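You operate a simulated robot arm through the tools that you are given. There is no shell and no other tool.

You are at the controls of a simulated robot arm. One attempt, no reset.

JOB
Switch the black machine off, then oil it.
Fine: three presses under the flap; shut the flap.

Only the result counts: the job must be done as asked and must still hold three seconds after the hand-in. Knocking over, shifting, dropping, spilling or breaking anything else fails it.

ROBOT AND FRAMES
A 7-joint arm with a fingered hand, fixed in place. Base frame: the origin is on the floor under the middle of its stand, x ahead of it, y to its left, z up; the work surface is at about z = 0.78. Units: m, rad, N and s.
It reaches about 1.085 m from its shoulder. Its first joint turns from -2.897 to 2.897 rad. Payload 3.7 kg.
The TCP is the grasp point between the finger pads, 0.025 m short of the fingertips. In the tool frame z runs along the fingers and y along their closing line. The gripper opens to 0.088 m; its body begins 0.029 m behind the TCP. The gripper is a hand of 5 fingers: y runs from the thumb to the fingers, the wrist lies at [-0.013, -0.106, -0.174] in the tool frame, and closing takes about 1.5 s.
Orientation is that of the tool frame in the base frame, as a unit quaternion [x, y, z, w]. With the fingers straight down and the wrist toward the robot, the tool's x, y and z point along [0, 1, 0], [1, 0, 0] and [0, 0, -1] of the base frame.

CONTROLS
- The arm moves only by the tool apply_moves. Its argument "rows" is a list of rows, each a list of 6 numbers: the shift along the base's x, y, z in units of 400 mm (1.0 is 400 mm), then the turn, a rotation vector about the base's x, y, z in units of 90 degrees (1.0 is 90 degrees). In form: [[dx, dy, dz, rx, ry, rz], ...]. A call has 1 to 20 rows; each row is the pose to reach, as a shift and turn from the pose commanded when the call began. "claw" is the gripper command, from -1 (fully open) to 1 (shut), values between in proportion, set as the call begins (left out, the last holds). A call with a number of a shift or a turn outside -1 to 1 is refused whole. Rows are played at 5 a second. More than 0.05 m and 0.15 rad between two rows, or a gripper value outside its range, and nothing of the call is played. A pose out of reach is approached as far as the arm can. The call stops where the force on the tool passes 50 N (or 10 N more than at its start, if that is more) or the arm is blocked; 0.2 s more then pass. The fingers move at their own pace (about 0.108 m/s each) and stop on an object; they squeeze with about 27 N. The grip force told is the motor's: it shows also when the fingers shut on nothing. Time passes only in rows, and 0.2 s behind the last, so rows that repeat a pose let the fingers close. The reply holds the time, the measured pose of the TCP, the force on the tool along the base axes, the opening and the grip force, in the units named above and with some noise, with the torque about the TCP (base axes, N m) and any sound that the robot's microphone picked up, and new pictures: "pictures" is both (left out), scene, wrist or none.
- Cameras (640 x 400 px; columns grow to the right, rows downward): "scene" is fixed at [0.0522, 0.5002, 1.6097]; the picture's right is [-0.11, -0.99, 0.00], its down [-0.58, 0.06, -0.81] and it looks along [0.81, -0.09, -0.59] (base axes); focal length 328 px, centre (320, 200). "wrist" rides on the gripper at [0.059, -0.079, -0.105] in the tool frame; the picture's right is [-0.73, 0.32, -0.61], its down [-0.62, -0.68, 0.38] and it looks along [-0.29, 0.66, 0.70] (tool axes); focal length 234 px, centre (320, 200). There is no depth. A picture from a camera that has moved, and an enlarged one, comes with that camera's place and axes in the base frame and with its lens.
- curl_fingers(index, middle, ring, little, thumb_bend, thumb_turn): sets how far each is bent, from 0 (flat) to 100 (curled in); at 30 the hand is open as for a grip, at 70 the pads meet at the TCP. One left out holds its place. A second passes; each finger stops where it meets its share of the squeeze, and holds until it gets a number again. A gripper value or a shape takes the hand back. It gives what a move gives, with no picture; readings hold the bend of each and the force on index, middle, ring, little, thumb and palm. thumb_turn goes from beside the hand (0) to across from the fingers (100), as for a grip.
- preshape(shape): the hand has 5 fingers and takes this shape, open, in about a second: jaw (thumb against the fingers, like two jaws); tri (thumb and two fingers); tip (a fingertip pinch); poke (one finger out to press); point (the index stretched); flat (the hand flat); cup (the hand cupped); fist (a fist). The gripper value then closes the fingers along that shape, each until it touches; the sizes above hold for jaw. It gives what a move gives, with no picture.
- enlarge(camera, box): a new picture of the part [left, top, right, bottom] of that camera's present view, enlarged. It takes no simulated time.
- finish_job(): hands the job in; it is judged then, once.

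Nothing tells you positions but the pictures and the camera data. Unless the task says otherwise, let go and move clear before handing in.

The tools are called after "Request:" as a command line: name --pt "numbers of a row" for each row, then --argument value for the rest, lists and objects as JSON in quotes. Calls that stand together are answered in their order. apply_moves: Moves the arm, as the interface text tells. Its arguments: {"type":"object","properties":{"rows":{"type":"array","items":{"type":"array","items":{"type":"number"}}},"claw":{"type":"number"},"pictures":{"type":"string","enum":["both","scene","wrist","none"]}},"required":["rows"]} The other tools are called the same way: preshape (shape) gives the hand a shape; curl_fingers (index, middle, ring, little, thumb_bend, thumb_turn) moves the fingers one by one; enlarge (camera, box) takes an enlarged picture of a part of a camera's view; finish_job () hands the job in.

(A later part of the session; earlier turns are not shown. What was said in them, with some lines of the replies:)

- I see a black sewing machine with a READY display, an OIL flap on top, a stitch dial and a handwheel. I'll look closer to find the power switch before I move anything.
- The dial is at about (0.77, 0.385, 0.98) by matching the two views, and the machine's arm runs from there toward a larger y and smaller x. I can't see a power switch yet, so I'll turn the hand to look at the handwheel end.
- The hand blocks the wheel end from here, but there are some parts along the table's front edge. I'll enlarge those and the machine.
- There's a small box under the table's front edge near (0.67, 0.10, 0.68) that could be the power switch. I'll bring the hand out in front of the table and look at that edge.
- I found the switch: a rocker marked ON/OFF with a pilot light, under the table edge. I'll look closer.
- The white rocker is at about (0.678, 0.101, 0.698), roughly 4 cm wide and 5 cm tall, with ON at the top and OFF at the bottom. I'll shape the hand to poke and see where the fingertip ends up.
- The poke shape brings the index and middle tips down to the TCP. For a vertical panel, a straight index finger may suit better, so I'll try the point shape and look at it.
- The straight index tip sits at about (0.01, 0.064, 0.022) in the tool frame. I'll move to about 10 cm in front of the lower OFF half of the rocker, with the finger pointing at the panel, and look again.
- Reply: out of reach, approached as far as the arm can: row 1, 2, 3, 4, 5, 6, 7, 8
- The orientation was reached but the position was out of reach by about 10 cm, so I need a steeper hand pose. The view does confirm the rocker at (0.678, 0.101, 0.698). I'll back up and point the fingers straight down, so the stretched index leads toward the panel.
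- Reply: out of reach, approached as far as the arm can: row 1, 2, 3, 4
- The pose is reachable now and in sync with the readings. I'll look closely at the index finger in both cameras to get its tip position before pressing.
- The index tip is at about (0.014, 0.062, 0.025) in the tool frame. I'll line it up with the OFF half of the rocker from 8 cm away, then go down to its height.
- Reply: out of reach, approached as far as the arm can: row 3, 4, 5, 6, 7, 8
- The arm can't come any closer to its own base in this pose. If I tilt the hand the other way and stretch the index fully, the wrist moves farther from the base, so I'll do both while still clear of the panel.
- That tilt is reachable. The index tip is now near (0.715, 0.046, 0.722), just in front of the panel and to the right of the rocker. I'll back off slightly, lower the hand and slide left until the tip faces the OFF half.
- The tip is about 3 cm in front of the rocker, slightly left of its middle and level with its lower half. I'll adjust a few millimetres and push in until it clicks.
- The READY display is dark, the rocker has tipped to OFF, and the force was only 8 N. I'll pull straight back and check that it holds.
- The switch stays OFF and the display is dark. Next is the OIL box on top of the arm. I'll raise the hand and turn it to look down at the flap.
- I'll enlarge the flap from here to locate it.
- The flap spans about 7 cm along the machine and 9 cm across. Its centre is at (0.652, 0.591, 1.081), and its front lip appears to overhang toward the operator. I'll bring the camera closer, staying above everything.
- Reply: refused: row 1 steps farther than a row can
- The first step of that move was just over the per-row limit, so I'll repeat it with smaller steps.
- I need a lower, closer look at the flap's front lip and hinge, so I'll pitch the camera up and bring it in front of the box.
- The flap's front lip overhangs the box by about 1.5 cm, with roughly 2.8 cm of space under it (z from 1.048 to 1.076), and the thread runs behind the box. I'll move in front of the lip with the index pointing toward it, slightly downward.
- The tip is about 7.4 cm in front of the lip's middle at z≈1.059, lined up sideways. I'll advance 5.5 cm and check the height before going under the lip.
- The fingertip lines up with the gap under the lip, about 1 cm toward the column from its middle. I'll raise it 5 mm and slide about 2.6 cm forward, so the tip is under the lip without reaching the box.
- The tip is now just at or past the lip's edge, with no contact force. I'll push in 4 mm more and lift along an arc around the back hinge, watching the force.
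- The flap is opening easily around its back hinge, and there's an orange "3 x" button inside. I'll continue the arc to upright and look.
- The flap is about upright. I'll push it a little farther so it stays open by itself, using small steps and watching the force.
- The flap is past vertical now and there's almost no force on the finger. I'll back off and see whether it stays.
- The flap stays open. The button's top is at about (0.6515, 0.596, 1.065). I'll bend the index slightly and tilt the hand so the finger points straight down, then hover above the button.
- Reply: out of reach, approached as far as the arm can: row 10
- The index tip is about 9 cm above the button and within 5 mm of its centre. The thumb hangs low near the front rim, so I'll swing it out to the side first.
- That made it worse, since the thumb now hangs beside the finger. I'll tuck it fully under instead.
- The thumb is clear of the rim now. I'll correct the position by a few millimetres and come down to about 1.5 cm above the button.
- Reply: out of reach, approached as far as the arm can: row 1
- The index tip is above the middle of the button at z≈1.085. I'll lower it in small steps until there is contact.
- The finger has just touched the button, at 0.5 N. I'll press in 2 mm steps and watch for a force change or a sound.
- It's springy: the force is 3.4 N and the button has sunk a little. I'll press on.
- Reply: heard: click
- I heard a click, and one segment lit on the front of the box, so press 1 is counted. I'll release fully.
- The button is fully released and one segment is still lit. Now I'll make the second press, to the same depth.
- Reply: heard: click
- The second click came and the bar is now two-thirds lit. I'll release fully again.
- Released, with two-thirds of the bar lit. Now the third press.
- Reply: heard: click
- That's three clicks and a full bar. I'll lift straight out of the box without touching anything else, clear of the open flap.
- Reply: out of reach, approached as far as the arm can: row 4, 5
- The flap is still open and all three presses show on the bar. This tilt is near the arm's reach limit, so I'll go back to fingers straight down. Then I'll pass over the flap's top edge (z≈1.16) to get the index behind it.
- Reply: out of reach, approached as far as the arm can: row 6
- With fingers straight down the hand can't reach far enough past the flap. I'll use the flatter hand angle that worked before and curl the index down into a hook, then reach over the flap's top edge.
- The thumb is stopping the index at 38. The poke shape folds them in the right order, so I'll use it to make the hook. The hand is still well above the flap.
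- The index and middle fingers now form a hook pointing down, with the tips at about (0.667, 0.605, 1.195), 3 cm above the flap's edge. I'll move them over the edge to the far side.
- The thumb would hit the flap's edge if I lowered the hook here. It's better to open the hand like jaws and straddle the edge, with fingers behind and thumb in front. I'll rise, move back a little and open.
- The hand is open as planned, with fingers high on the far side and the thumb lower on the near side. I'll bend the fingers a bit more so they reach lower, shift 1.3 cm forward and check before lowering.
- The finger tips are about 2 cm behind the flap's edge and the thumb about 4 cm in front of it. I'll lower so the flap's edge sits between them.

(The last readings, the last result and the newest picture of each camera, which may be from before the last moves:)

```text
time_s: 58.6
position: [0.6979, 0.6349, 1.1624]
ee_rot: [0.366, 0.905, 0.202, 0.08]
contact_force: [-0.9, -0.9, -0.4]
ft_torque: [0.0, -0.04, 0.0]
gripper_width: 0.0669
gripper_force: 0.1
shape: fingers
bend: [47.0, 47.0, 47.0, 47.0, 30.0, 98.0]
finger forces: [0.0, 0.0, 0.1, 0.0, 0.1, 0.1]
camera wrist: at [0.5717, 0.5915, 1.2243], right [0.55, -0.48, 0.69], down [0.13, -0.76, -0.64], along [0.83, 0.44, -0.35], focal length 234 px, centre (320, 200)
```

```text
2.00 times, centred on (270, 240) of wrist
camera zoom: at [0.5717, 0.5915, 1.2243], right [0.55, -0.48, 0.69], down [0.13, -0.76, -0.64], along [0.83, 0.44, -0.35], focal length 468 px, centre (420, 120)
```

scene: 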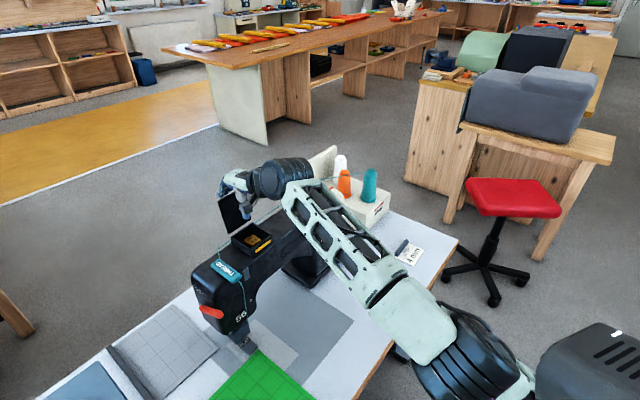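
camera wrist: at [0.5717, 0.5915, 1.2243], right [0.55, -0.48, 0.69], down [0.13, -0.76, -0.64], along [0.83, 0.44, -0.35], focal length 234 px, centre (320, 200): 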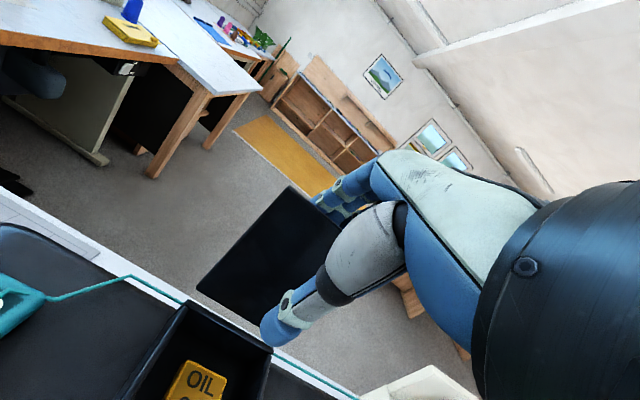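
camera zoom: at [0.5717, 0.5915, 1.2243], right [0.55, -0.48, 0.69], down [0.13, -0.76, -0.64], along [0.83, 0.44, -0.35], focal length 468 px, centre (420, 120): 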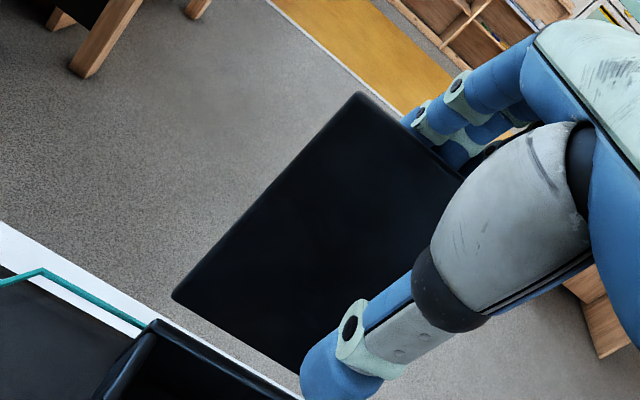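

The flap's edge is now between the fingers and thumb. I'll lower 1 cm more and pull slowly toward the front so the fingers bring the flap past upright.

Request:
apply_moves --pt "0 0 -0.025 0 0 0" --pt "-0.0174 -0.018 -0.025 0 0 0" --pt "-0.0348 -0.0359 -0.025 0 0 0" --pt "-0.0522 -0.0539 -0.025 0 0 0" --pt "-0.0696 -0.0718 -0.025 0 0 0"

Request:
enlarge --camera "scene" --box '[190, 150, 310, 260]'

Request:
enlarge --camera "wrist" --box '[150, 140, 390, 340]'

```text
time_s: 59.8
position: [0.6688, 0.6063, 1.1529]
ee_rot: [0.367, 0.905, 0.201, 0.08]
contact_force: [-0.9, 0.2, -0.3]
ft_torque: [0.06, -0.01, -0.02]
gripper_width: 0.0671
gripper_force: 0.1
shape: fingers
bend: [47.0, 47.0, 47.0, 47.0, 30.0, 98.0]
finger forces: [0.4, 0.0, 0.0, 0.0, 0.1, 0.0]
camera wrist: at [0.5441, 0.5629, 1.2143], right [0.55, -0.48, 0.69], down [0.13, -0.76, -0.64], along [0.83, 0.44, -0.35], focal length 234 px, centre (320, 200)
```

scene: 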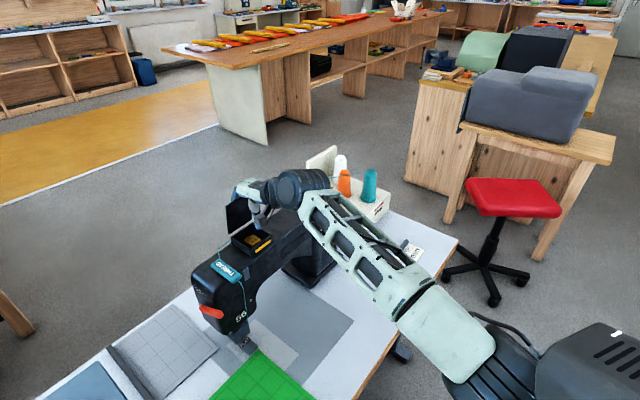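
wrist: 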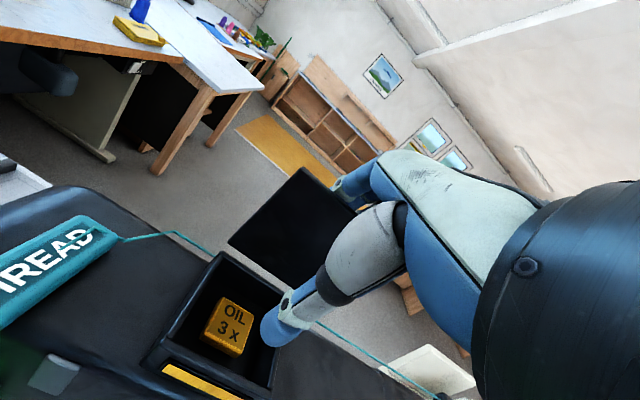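

```text
3.64 times, centred on (250, 205) of scene
camera zoom: at [0.0522, 0.5002, 1.6097], right [-0.11, -0.99, 0.0], down [-0.58, 0.06, -0.81], along [0.81, -0.09, -0.59], focal length 1193 px, centre (574, 182)
```

zoom: 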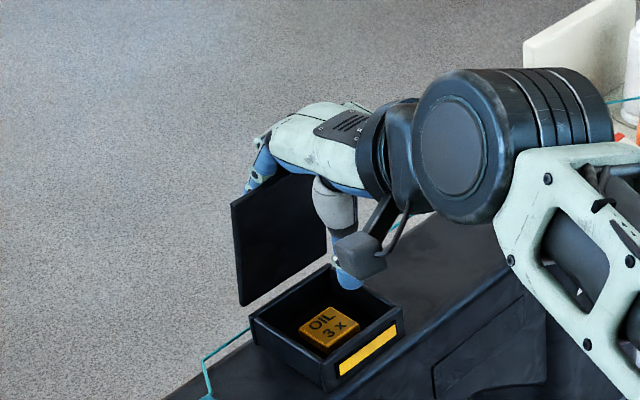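

```text
2.00 times, centred on (270, 240) of wrist
camera zoom: at [0.5441, 0.5629, 1.2143], right [0.55, -0.48, 0.69], down [0.13, -0.76, -0.64], along [0.83, 0.44, -0.35], focal length 468 px, centre (420, 120)
```

zoom: 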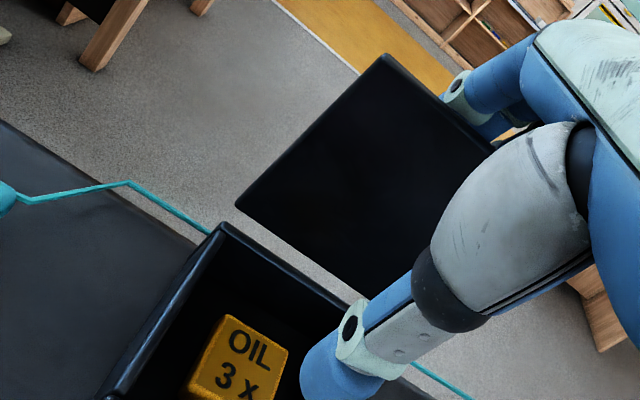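

The flap is about upright and moving with the fingers, with little force. I'll keep pulling gently.

Request:
apply_moves --pt "-0.0174 -0.018 0 0 0 0" --pt "-0.0348 -0.0359 0 0 0 0" --pt "-0.0522 -0.0539 0 0 0 0"

Request:
enlarge --camera "scene" --box '[190, 150, 310, 260]'

Request:
enlarge --camera "wrist" --box '[150, 140, 390, 340]'

```text
time_s: 60.6
position: [0.6483, 0.5837, 1.1532]
ee_rot: [0.366, 0.905, 0.202, 0.08]
contact_force: [0.3, -0.3, 0.0]
ft_torque: [0.01, -0.02, -0.03]
gripper_width: 0.0669
gripper_force: 0.0
shape: fingers
bend: [47.0, 47.0, 47.0, 47.0, 30.0, 98.0]
finger forces: [0.2, 0.0, 0.1, 0.0, 0.0, 0.0]
camera wrist: at [0.5228, 0.5407, 1.214], right [0.55, -0.48, 0.69], down [0.13, -0.76, -0.64], along [0.83, 0.44, -0.35], focal length 234 px, centre (320, 200)
```

scene: 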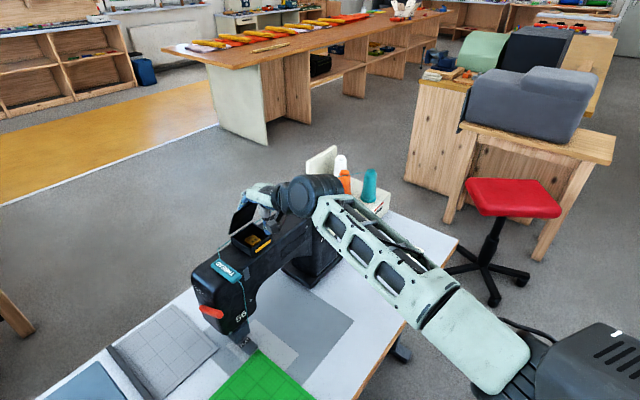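
wrist: 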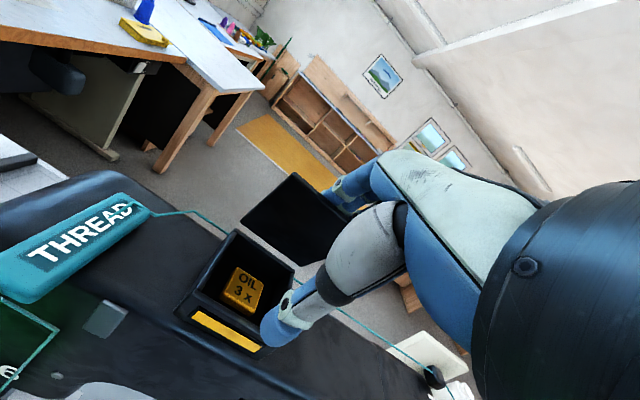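

```text
3.64 times, centred on (250, 205) of scene
camera zoom: at [0.0522, 0.5002, 1.6097], right [-0.11, -0.99, 0.0], down [-0.58, 0.06, -0.81], along [0.81, -0.09, -0.59], focal length 1193 px, centre (574, 182)
```

zoom: 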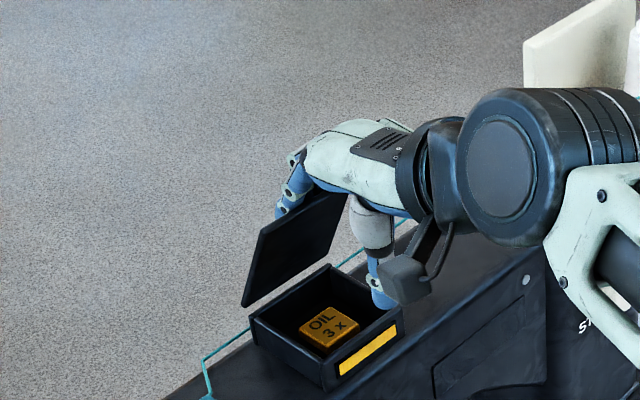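

```text
2.00 times, centred on (270, 240) of wrist
camera zoom: at [0.5228, 0.5407, 1.214], right [0.55, -0.48, 0.69], down [0.13, -0.76, -0.64], along [0.83, 0.44, -0.35], focal length 468 px, centre (420, 120)
```

zoom: 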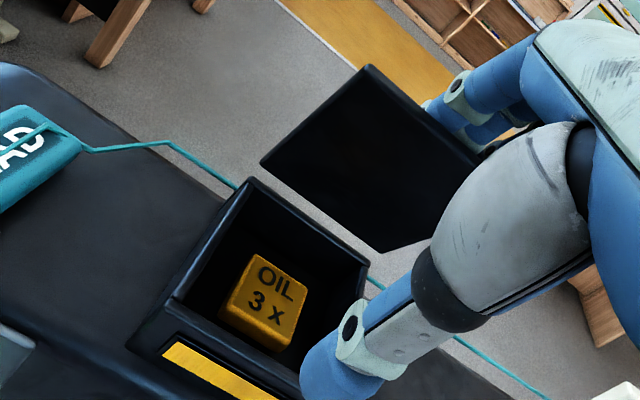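

The flap is past upright, at about 70°, and following. I'll keep pulling toward the front.

Request:
apply_moves --pt "-0.0174 -0.018 0 0 0 0" --pt "-0.0348 -0.0359 0 0 0 0" --pt "-0.0522 -0.0539 0 0 0 0"

Request:
enlarge --camera "scene" --box '[190, 150, 310, 260]'

Request:
enlarge --camera "wrist" --box '[150, 140, 390, 340]'

```text
time_s: 61.4
position: [0.6424, 0.5566, 1.1481]
ee_rot: [0.377, 0.901, 0.196, 0.09]
contact_force: [-0.6, -0.5, 0.1]
ft_torque: [0.01, -0.03, -0.02]
gripper_width: 0.0668
gripper_force: 0.0
shape: fingers
bend: [47.0, 47.0, 47.0, 47.0, 30.0, 98.0]
finger forces: [0.0, 0.0, 0.0, 0.0, 0.0, 0.0]
camera wrist: at [0.5154, 0.5174, 1.2087], right [0.53, -0.49, 0.7], down [0.12, -0.77, -0.63], along [0.84, 0.41, -0.35], focal length 234 px, centre (320, 200)
```

scene: 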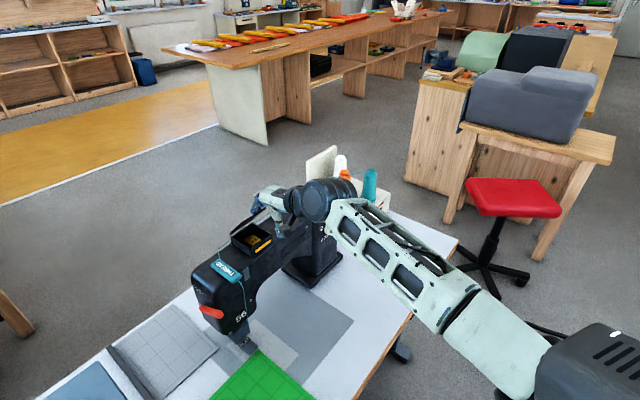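
wrist: 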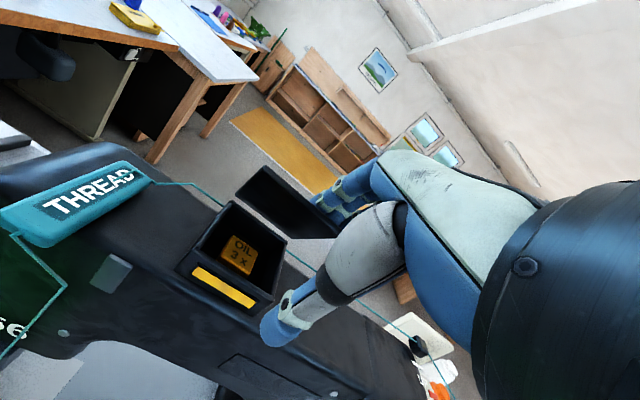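

```text
3.64 times, centred on (250, 205) of scene
camera zoom: at [0.0522, 0.5002, 1.6097], right [-0.11, -0.99, 0.0], down [-0.58, 0.06, -0.81], along [0.81, -0.09, -0.59], focal length 1193 px, centre (574, 182)
```

zoom: 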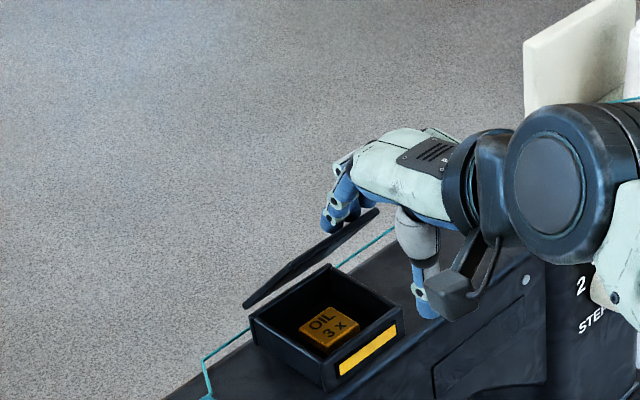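

```text
2.00 times, centred on (270, 240) of wrist
camera zoom: at [0.5154, 0.5174, 1.2087], right [0.53, -0.49, 0.7], down [0.12, -0.77, -0.63], along [0.84, 0.41, -0.35], focal length 468 px, centre (420, 120)
```

zoom: 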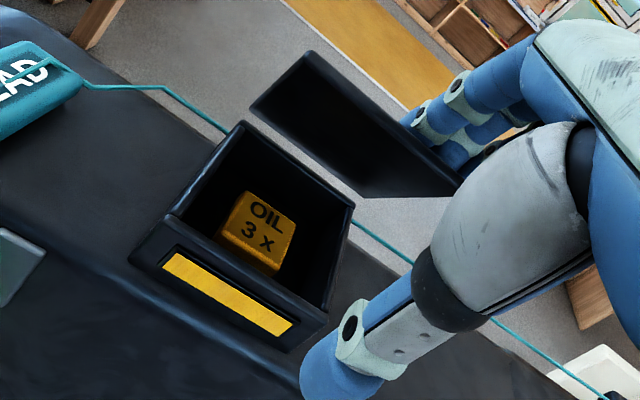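

The flap is coming down, to about 45°. The measured pose is a little off the command, so I'll hold still for a moment and look again.

Request:
apply_moves --pt "0 0 0 0 0 0" --pt "0 0 0 0 0 0" --pt "0 0 0 0 0 0"

Request:
enlarge --camera "scene" --box '[190, 150, 310, 260]'

Request:
enlarge --camera "wrist" --box '[150, 140, 390, 340]'

```text
time_s: 62.2
position: [0.6427, 0.5548, 1.1475]
ee_rot: [0.379, 0.9, 0.196, 0.089]
contact_force: [-0.5, -0.2, 0.8]
ft_torque: [-0.01, 0.01, 0.02]
gripper_width: 0.0667
gripper_force: 0.0
shape: fingers
bend: [47.0, 47.0, 47.0, 47.0, 30.0, 98.0]
finger forces: [0.1, 0.1, 0.0, 0.0, 0.1, 0.0]
camera wrist: at [0.5163, 0.5165, 1.2084], right [0.53, -0.49, 0.69], down [0.11, -0.77, -0.63], along [0.84, 0.41, -0.35], focal length 234 px, centre (320, 200)
```

scene: 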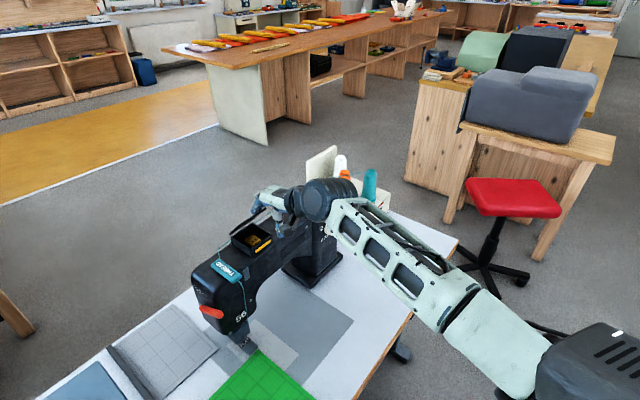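
wrist: 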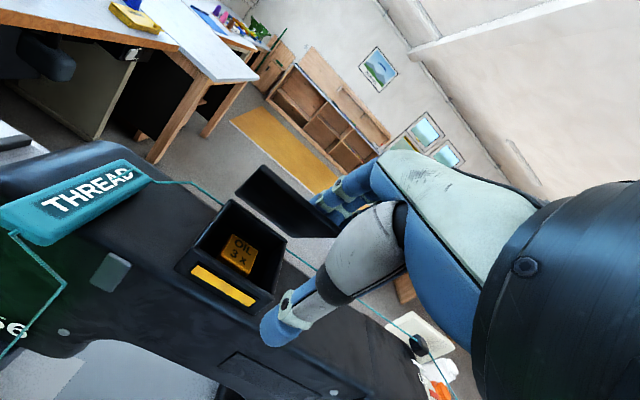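

```text
3.64 times, centred on (250, 205) of scene
camera zoom: at [0.0522, 0.5002, 1.6097], right [-0.11, -0.99, 0.0], down [-0.58, 0.06, -0.81], along [0.81, -0.09, -0.59], focal length 1193 px, centre (574, 182)
```

zoom: 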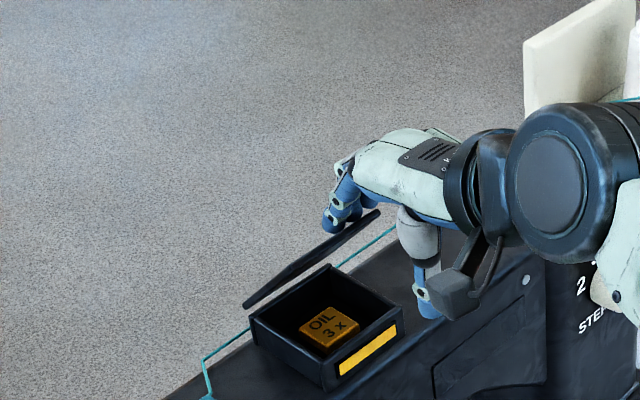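

```text
2.00 times, centred on (270, 240) of wrist
camera zoom: at [0.5163, 0.5165, 1.2084], right [0.53, -0.49, 0.69], down [0.11, -0.77, -0.63], along [0.84, 0.41, -0.35], focal length 468 px, centre (420, 120)
```

zoom: 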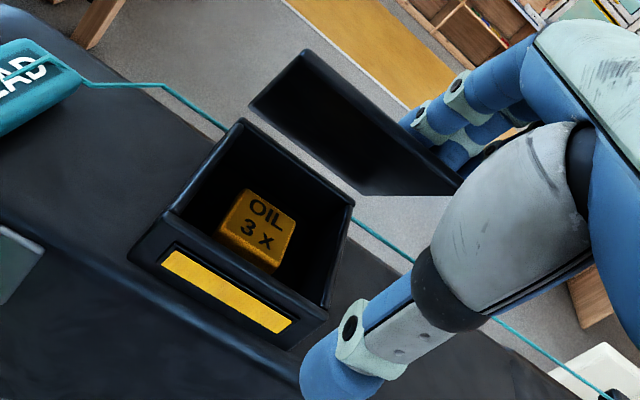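

The flap holds at about 45° and nothing of the hand is under it. I'll lift the hand straight off it and see what it does.

Request:
apply_moves --pt "0 0 0.04 0 0 0" --pt "0 0 0.08 0 0 0" --pt "0 0 0.14 0 0 0" --pt "0 0 0.14 0 0 0"

Request:
enlarge --camera "scene" --box '[190, 150, 310, 260]'

Request:
enlarge --camera "wrist" --box '[150, 140, 390, 340]'

```text
time_s: 63.2
position: [0.6269, 0.5641, 1.2093]
ee_rot: [0.366, 0.905, 0.202, 0.08]
contact_force: [0.1, 0.0, -0.3]
ft_torque: [0.0, -0.04, 0.0]
gripper_width: 0.0668
gripper_force: 0.1
shape: fingers
bend: [47.0, 47.0, 47.0, 47.0, 30.0, 98.0]
finger forces: [0.1, 0.1, 0.1, 0.1, 0.1, 0.0]
camera wrist: at [0.5015, 0.5197, 1.2701], right [0.55, -0.48, 0.69], down [0.13, -0.76, -0.64], along [0.83, 0.44, -0.35], focal length 234 px, centre (320, 200)
```

scene: 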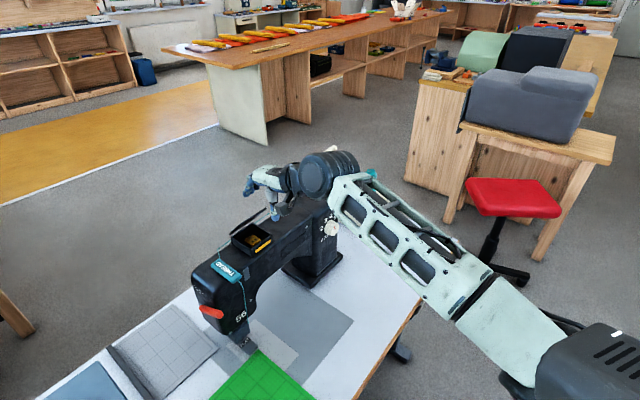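
wrist: 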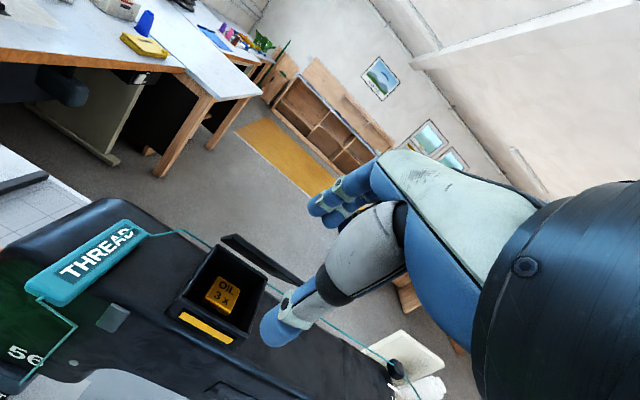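

```text
3.64 times, centred on (250, 205) of scene
camera zoom: at [0.0522, 0.5002, 1.6097], right [-0.11, -0.99, 0.0], down [-0.58, 0.06, -0.81], along [0.81, -0.09, -0.59], focal length 1193 px, centre (574, 182)
```

zoom: 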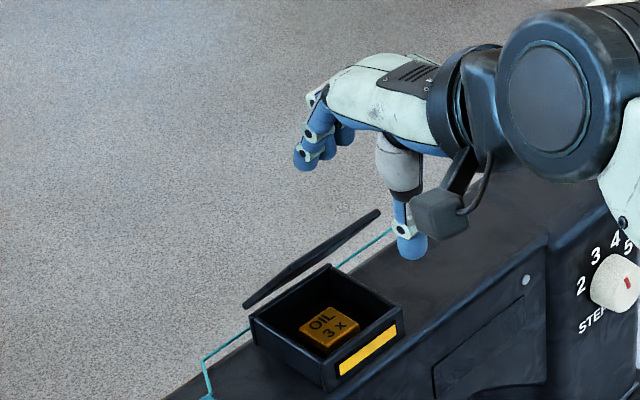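

```text
2.00 times, centred on (270, 240) of wrist
camera zoom: at [0.5015, 0.5197, 1.2701], right [0.55, -0.48, 0.69], down [0.13, -0.76, -0.64], along [0.83, 0.44, -0.35], focal length 468 px, centre (420, 120)
```

zoom: 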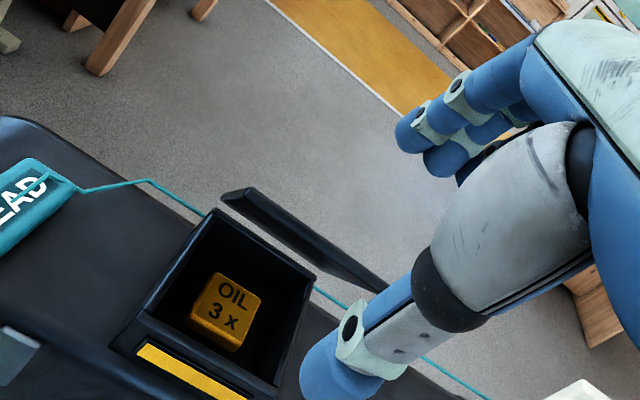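

The hinge has friction, so the flap stays at about 45° and I must push it shut. I'll fold the hand into the poke shape, point the fingers straight down and go above the flap.

Request:
preshape --shape "poke"

Request:
apply_moves --pt "0 0 0 -0.0499 0.0483 0" --pt "0 0 0 -0.0997 0.0967 0" --pt "0 0 0 -0.1496 0.145 0" --pt "0 0 0 -0.1994 0.1933 0" --pt "0.049 0.05 0 -0.1994 0.1933 0" --pt "0.049 0.05 0 -0.1994 0.1933 0"

Request:
enlarge --camera "scene" --box '[190, 150, 310, 260]'

Request:
enlarge --camera "wrist" --box '[200, 120, 400, 290]'

```text
time_s: 64.1
position: [0.6271, 0.5625, 1.2089]
ee_rot: [0.366, 0.905, 0.201, 0.08]
contact_force: [-1.3, 0.5, 0.4]
ft_torque: [0.01, 0.01, 0.01]
gripper_width: 0.0002
gripper_force: 0.0
shape: poke
bend: [70.0, 70.0, 99.0, 99.0, 100.0, 100.0]
finger forces: [0.0, 0.0, 0.0, 0.0, 0.0, 0.1]
```

```text
time_s: 65.5
position: [0.6474, 0.5821, 1.2082]
ee_rot: [0.376, 0.927, 0.001, 0.0]
contact_force: [-0.2, 0.7, 0.1]
ft_torque: [0.0, 0.02, -0.01]
gripper_width: 0.0001
gripper_force: 0.0
shape: poke
bend: [70.0, 70.0, 99.0, 99.0, 100.0, 100.0]
finger forces: [0.1, 0.0, 0.0, 0.1, 0.0, 0.0]
camera wrist: at [0.5475, 0.5657, 1.313], right [0.75, -0.27, 0.61], down [-0.03, -0.92, -0.38], along [0.66, 0.27, -0.7], focal length 234 px, centre (320, 200)
```

scene: 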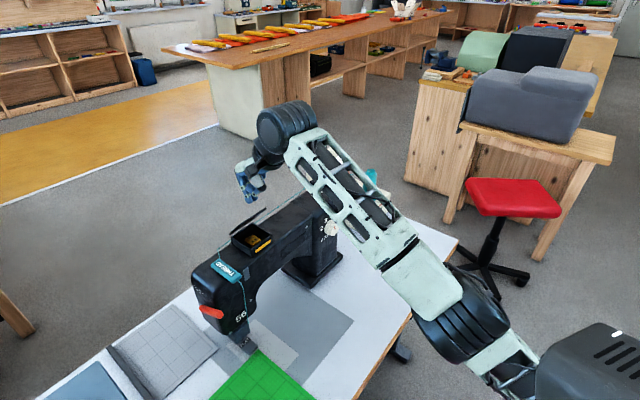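
wrist: 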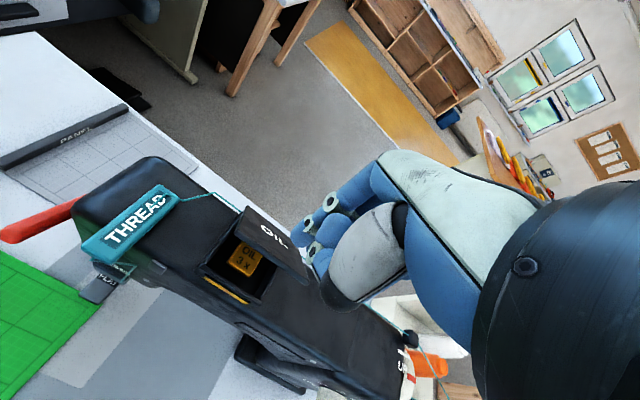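

```text
3.64 times, centred on (250, 205) of scene
camera zoom: at [0.0522, 0.5002, 1.6097], right [-0.11, -0.99, 0.0], down [-0.58, 0.06, -0.81], along [0.81, -0.09, -0.59], focal length 1193 px, centre (574, 182)
```

zoom: 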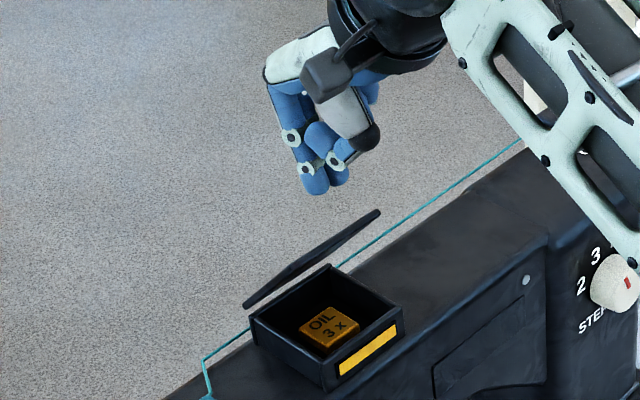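

```text
2.35 times, centred on (300, 205) of wrist
camera zoom: at [0.5475, 0.5657, 1.313], right [0.75, -0.27, 0.61], down [-0.03, -0.92, -0.38], along [0.66, 0.27, -0.7], focal length 551 px, centre (367, 188)
```

zoom: 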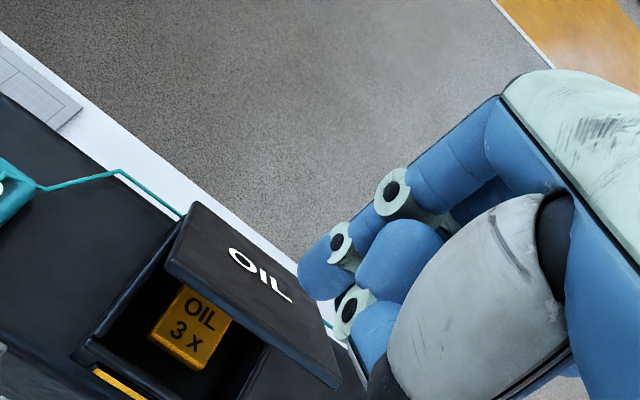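

The finger tips are above the flap's upper half. I'll come down onto it and follow its arc toward closed.

Request:
apply_moves --pt "0 0 -0.08 0 0 0" --pt "0 0 -0.13 0 0 0" --pt "-0.0129 -0.0133 -0.1468 0 0 0" --pt "-0.0247 -0.0255 -0.167 0 0 0" --pt "-0.0343 -0.0354 -0.1893 0 0 0" --pt "-0.0411 -0.0424 -0.2103 0 0 0"

Request:
enlarge --camera "scene" --box '[190, 170, 310, 280]'

Request:
enlarge --camera "wrist" --box '[200, 120, 400, 290]'

```text
time_s: 66.9
position: [0.6308, 0.5653, 1.1233]
ee_rot: [0.376, 0.927, 0.001, 0.0]
contact_force: [-0.2, -0.4, 0.8]
ft_torque: [0.02, 0.01, -0.02]
gripper_width: 0.0001
gripper_force: 0.0
shape: poke
bend: [70.0, 70.0, 99.0, 99.0, 100.0, 100.0]
finger forces: [0.0, 0.1, 0.0, 0.1, 0.0, 0.1]
camera wrist: at [0.5312, 0.549, 1.229], right [0.75, -0.28, 0.61], down [-0.03, -0.92, -0.39], along [0.66, 0.27, -0.7], focal length 234 px, centre (320, 200)
```

scene: 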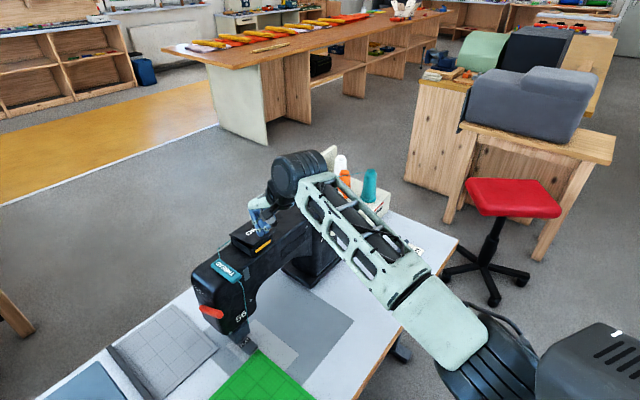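
wrist: 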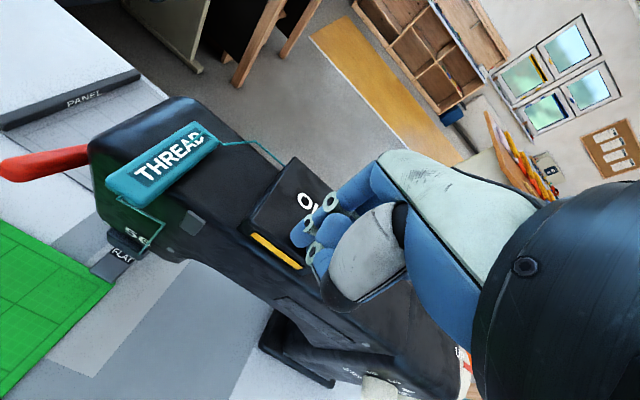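

```text
3.64 times, centred on (250, 225) of scene
camera zoom: at [0.0522, 0.5002, 1.6097], right [-0.11, -0.99, 0.0], down [-0.58, 0.06, -0.81], along [0.81, -0.09, -0.59], focal length 1193 px, centre (574, 109)
```

zoom: 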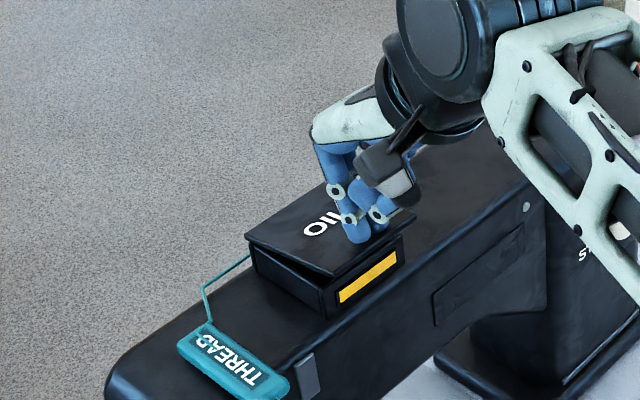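

```text
2.35 times, centred on (300, 205) of wrist
camera zoom: at [0.5312, 0.549, 1.229], right [0.75, -0.28, 0.61], down [-0.03, -0.92, -0.39], along [0.66, 0.27, -0.7], focal length 551 px, centre (367, 188)
```

zoom: 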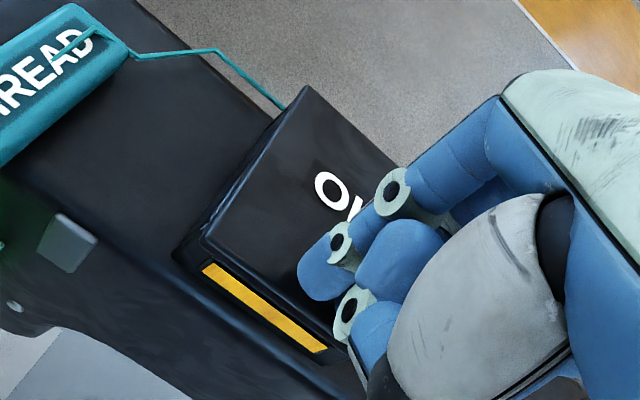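

It's almost shut. I'll press on down gently until it meets the box.

Request:
apply_moves --pt "-0.0049 -0.005 -0.022 0 0 0" --pt "-0.007 -0.0072 -0.035 0 0 0" --pt "-0.008 -0.0083 -0.0478 0 0 0" --pt "-0.008 -0.0083 -0.0478 0 0 0"

Request:
enlarge --camera "scene" --box '[190, 170, 310, 280]'

Request:
enlarge --camera "wrist" --box '[200, 120, 400, 290]'

```text
time_s: 67.9
position: [0.6263, 0.5628, 1.1055]
ee_rot: [0.376, 0.927, 0.001, -0.001]
contact_force: [1.2, 1.7, 6.8]
ft_torque: [-0.01, -0.1, 0.03]
gripper_width: 0.0
gripper_force: 0.0
shape: poke
bend: [70.0, 70.0, 99.0, 99.0, 100.0, 100.0]
finger forces: [0.0, 6.5, 0.0, 0.0, 0.0, 0.0]
camera wrist: at [0.5279, 0.5453, 1.2106], right [0.75, -0.28, 0.61], down [-0.03, -0.92, -0.39], along [0.67, 0.27, -0.7], focal length 234 px, centre (320, 200)
```

scene: 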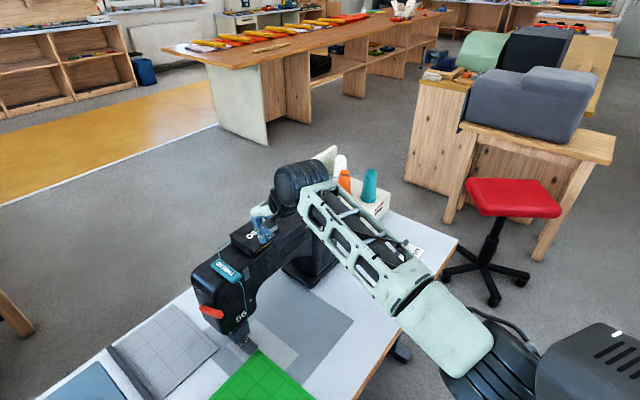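
wrist: 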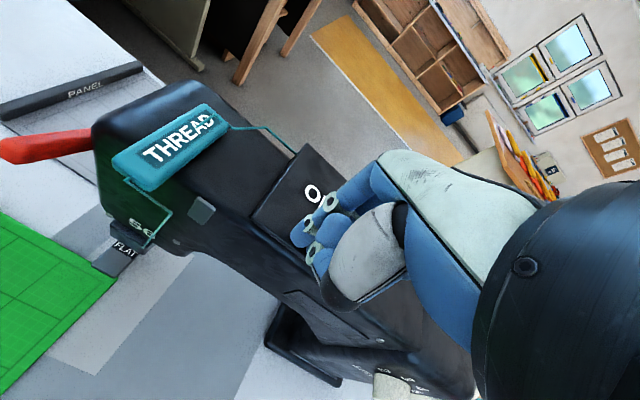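

```text
3.64 times, centred on (250, 225) of scene
camera zoom: at [0.0522, 0.5002, 1.6097], right [-0.11, -0.99, 0.0], down [-0.58, 0.06, -0.81], along [0.81, -0.09, -0.59], focal length 1193 px, centre (574, 109)
```

zoom: 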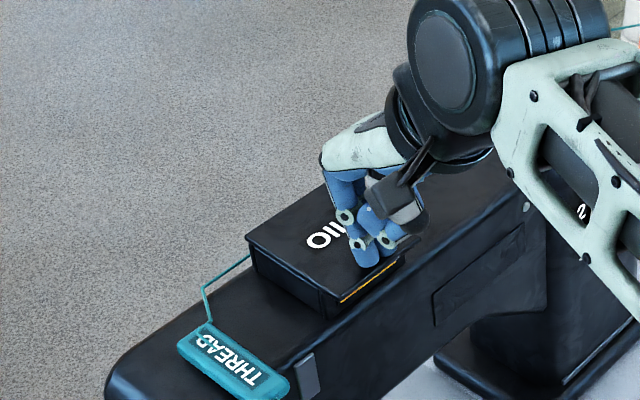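

```text
2.35 times, centred on (300, 205) of wrist
camera zoom: at [0.5279, 0.5453, 1.2106], right [0.75, -0.28, 0.61], down [-0.03, -0.92, -0.39], along [0.67, 0.27, -0.7], focal length 551 px, centre (367, 188)
```

zoom: 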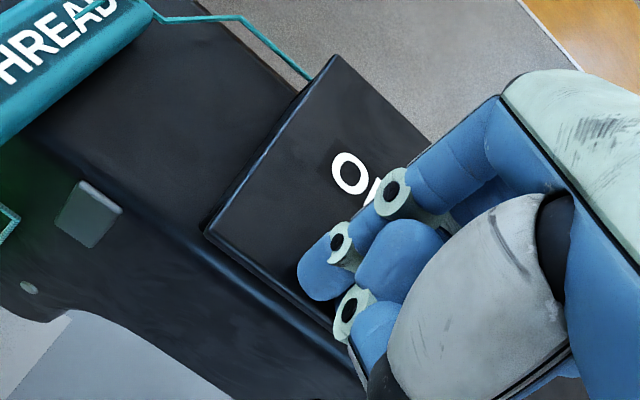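

The flap is shut, with 6.8 N on it. I'll press 2 mm more to seat it, then lift away.

Request:
apply_moves --pt "0 0 -0.005 0 0 0" --pt "0 0 -0.005 0 0 0" --pictures "none"

Request:
apply_moves --pt "0 0 0.03 0 0 0" --pt "0 0 0.08 0 0 0" --pt "0 0 0.16 0 0 0" --pt "-0.03 -0.03 0.24 0 0 0"

Request:
enlarge --camera "scene" --box '[190, 190, 310, 280]'

Request:
enlarge --camera "wrist" --box '[150, 140, 390, 300]'

```text
time_s: 68.5
position: [0.6276, 0.5626, 1.1062]
ee_rot: [0.376, 0.927, 0.001, 0.0]
contact_force: [3.3, 5.3, 18.6]
ft_torque: [0.0, -0.23, 0.03]
gripper_width: 0.0003
gripper_force: 0.0
shape: poke
bend: [70.0, 70.0, 99.0, 99.0, 100.0, 100.0]
finger forces: [0.0, 18.6, 0.0, 0.1, 0.1, 0.0]
```

```text
time_s: 69.5
position: [0.6151, 0.5517, 1.1983]
ee_rot: [0.375, 0.927, 0.0, -0.001]
contact_force: [-0.7, 0.6, 0.6]
ft_torque: [-0.01, -0.05, -0.01]
gripper_width: 0.0
gripper_force: 0.0
shape: poke
bend: [70.0, 70.0, 99.0, 99.0, 100.0, 100.0]
finger forces: [0.1, 0.1, 0.1, 0.0, 0.0, 0.0]
camera wrist: at [0.5161, 0.5347, 1.3031], right [0.75, -0.27, 0.61], down [-0.03, -0.92, -0.38], along [0.66, 0.27, -0.7], focal length 234 px, centre (320, 200)
```

scene: 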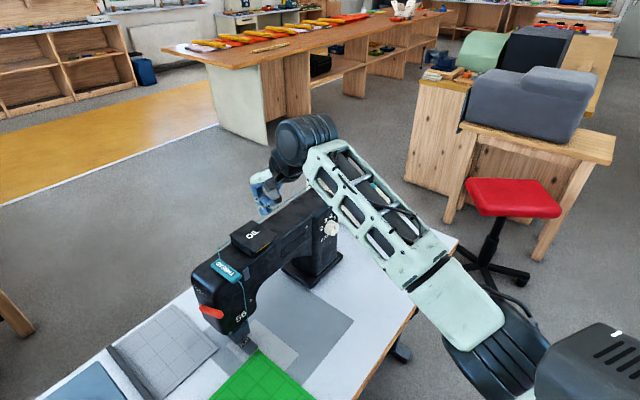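
wrist: 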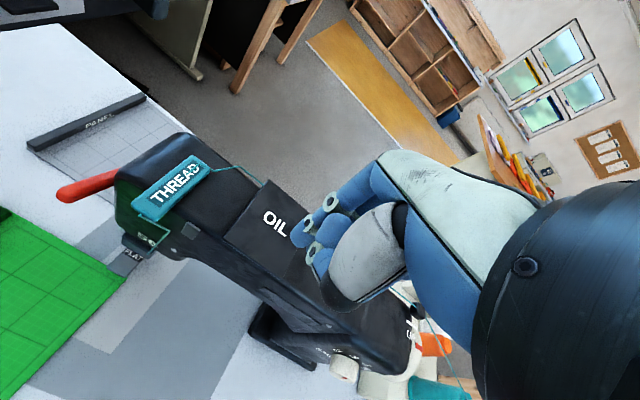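

```text
4.44 times, centred on (250, 235) of scene
camera zoom: at [0.0522, 0.5002, 1.6097], right [-0.11, -0.99, 0.0], down [-0.58, 0.06, -0.81], along [0.81, -0.09, -0.59], focal length 1459 px, centre (631, 44)
```

zoom: 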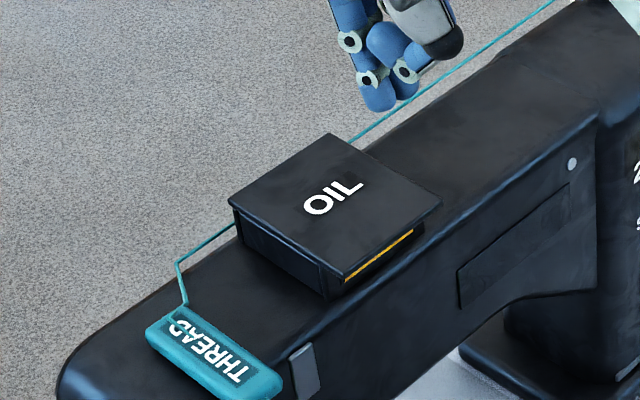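

```text
2.50 times, centred on (270, 220) of wrist
camera zoom: at [0.5161, 0.5347, 1.3031], right [0.75, -0.27, 0.61], down [-0.03, -0.92, -0.38], along [0.66, 0.27, -0.7], focal length 585 px, centre (445, 150)
```

zoom: 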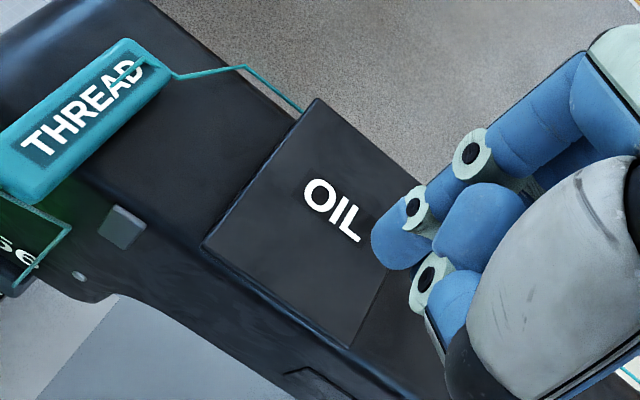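

The flap is shut and flush, and the thread looks intact. I'll move the arm clear and then check the whole scene once more.

Request:
apply_moves --pt "-0.08 -0.08 0.03 0 0 0" --pt "-0.16 -0.16 0.06 0 0 0" --pt "-0.18 -0.27 0.1 0 0 0" --pt "-0.18 -0.38 0.14 0 0 0" --pt "-0.16 -0.49 0.18 0 0 0" --pt "-0.14 -0.6 0.2 0 0 0" --pt "-0.12 -0.71 0.2 0 0 0" --pt "-0.1 -0.82 0.2 0 0 0"

Request:
enlarge --camera "scene" --box '[180, 170, 360, 290]'

Request:
enlarge --camera "scene" --box '[340, 220, 480, 340]'

Request:
enlarge --camera "scene" --box '[280, 130, 460, 280]'

```text
time_s: 71.3
position: [0.5745, 0.2225, 1.2801]
ee_rot: [0.375, 0.927, 0.001, -0.001]
contact_force: [0.2, 0.5, 0.3]
ft_torque: [0.0, 0.0, 0.02]
gripper_width: 0.0
gripper_force: 0.1
shape: poke
bend: [70.0, 70.0, 99.0, 99.0, 100.0, 100.0]
finger forces: [0.0, 0.1, 0.0, 0.0, 0.0, 0.0]
camera wrist: at [0.476, 0.2055, 1.3846], right [0.75, -0.27, 0.61], down [-0.03, -0.92, -0.38], along [0.66, 0.27, -0.7], focal length 234 px, centre (320, 200)
```

scene: 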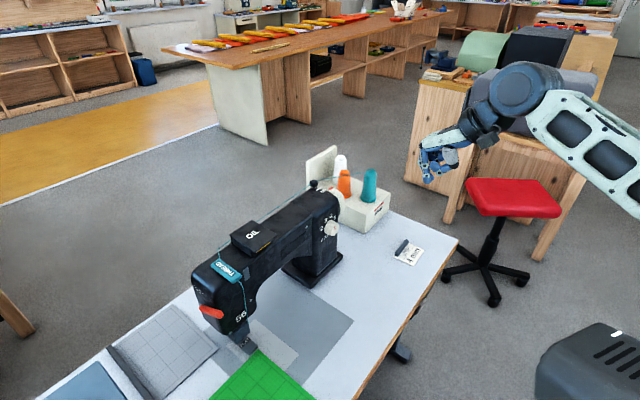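
wrist: 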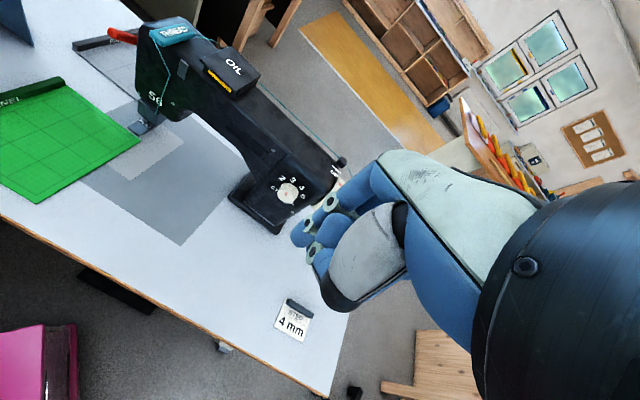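

```text
3.33 times, centred on (270, 230) of scene
camera zoom: at [0.0522, 0.5002, 1.6097], right [-0.11, -0.99, 0.0], down [-0.58, 0.06, -0.81], along [0.81, -0.09, -0.59], focal length 1094 px, centre (487, 100)
```

zoom: 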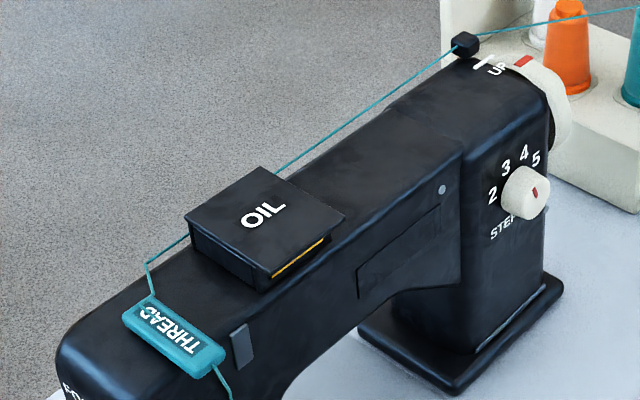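

```text
3.33 times, centred on (410, 280) of scene
camera zoom: at [0.0522, 0.5002, 1.6097], right [-0.11, -0.99, 0.0], down [-0.58, 0.06, -0.81], along [0.81, -0.09, -0.59], focal length 1094 px, centre (20, -67)
```

zoom: 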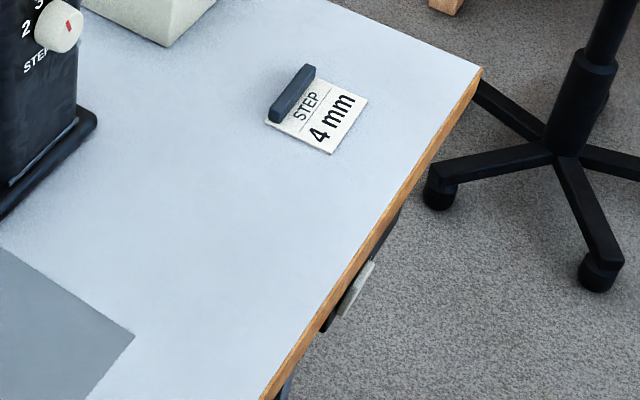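

```text
2.67 times, centred on (370, 205) of scene
camera zoom: at [0.0522, 0.5002, 1.6097], right [-0.11, -0.99, 0.0], down [-0.58, 0.06, -0.81], along [0.81, -0.09, -0.59], focal length 875 px, centre (187, 187)
```

zoom: 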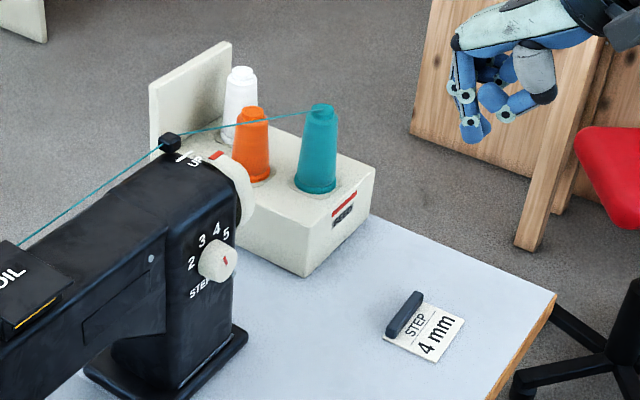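

The display is dark, the rocker is OFF and the bar shows three presses. The flap is shut, and the dial, thread, spools and card look unchanged. The arm is clear, so I'm handing in.

Request:
finish_job

```text
The job is handed in.
```

The black machine is off and oiled, and the flap is shut.

- **Switch:** I pressed the rocker under the table's front edge to OFF. The READY display went dark and stayed dark.
- **Oil:** I opened the OIL flap and pressed the button inside three times, releasing it fully between presses. Each press gave a click, and the bar on the front of the box filled in three steps.
- **Flap:** Its hinge has friction and holds it partway, so I pushed it down until it sat flush.

In the last pictures the dial, thread, spools and the "4 mm" card looked as they did at the start. I moved the arm clear before handing in.
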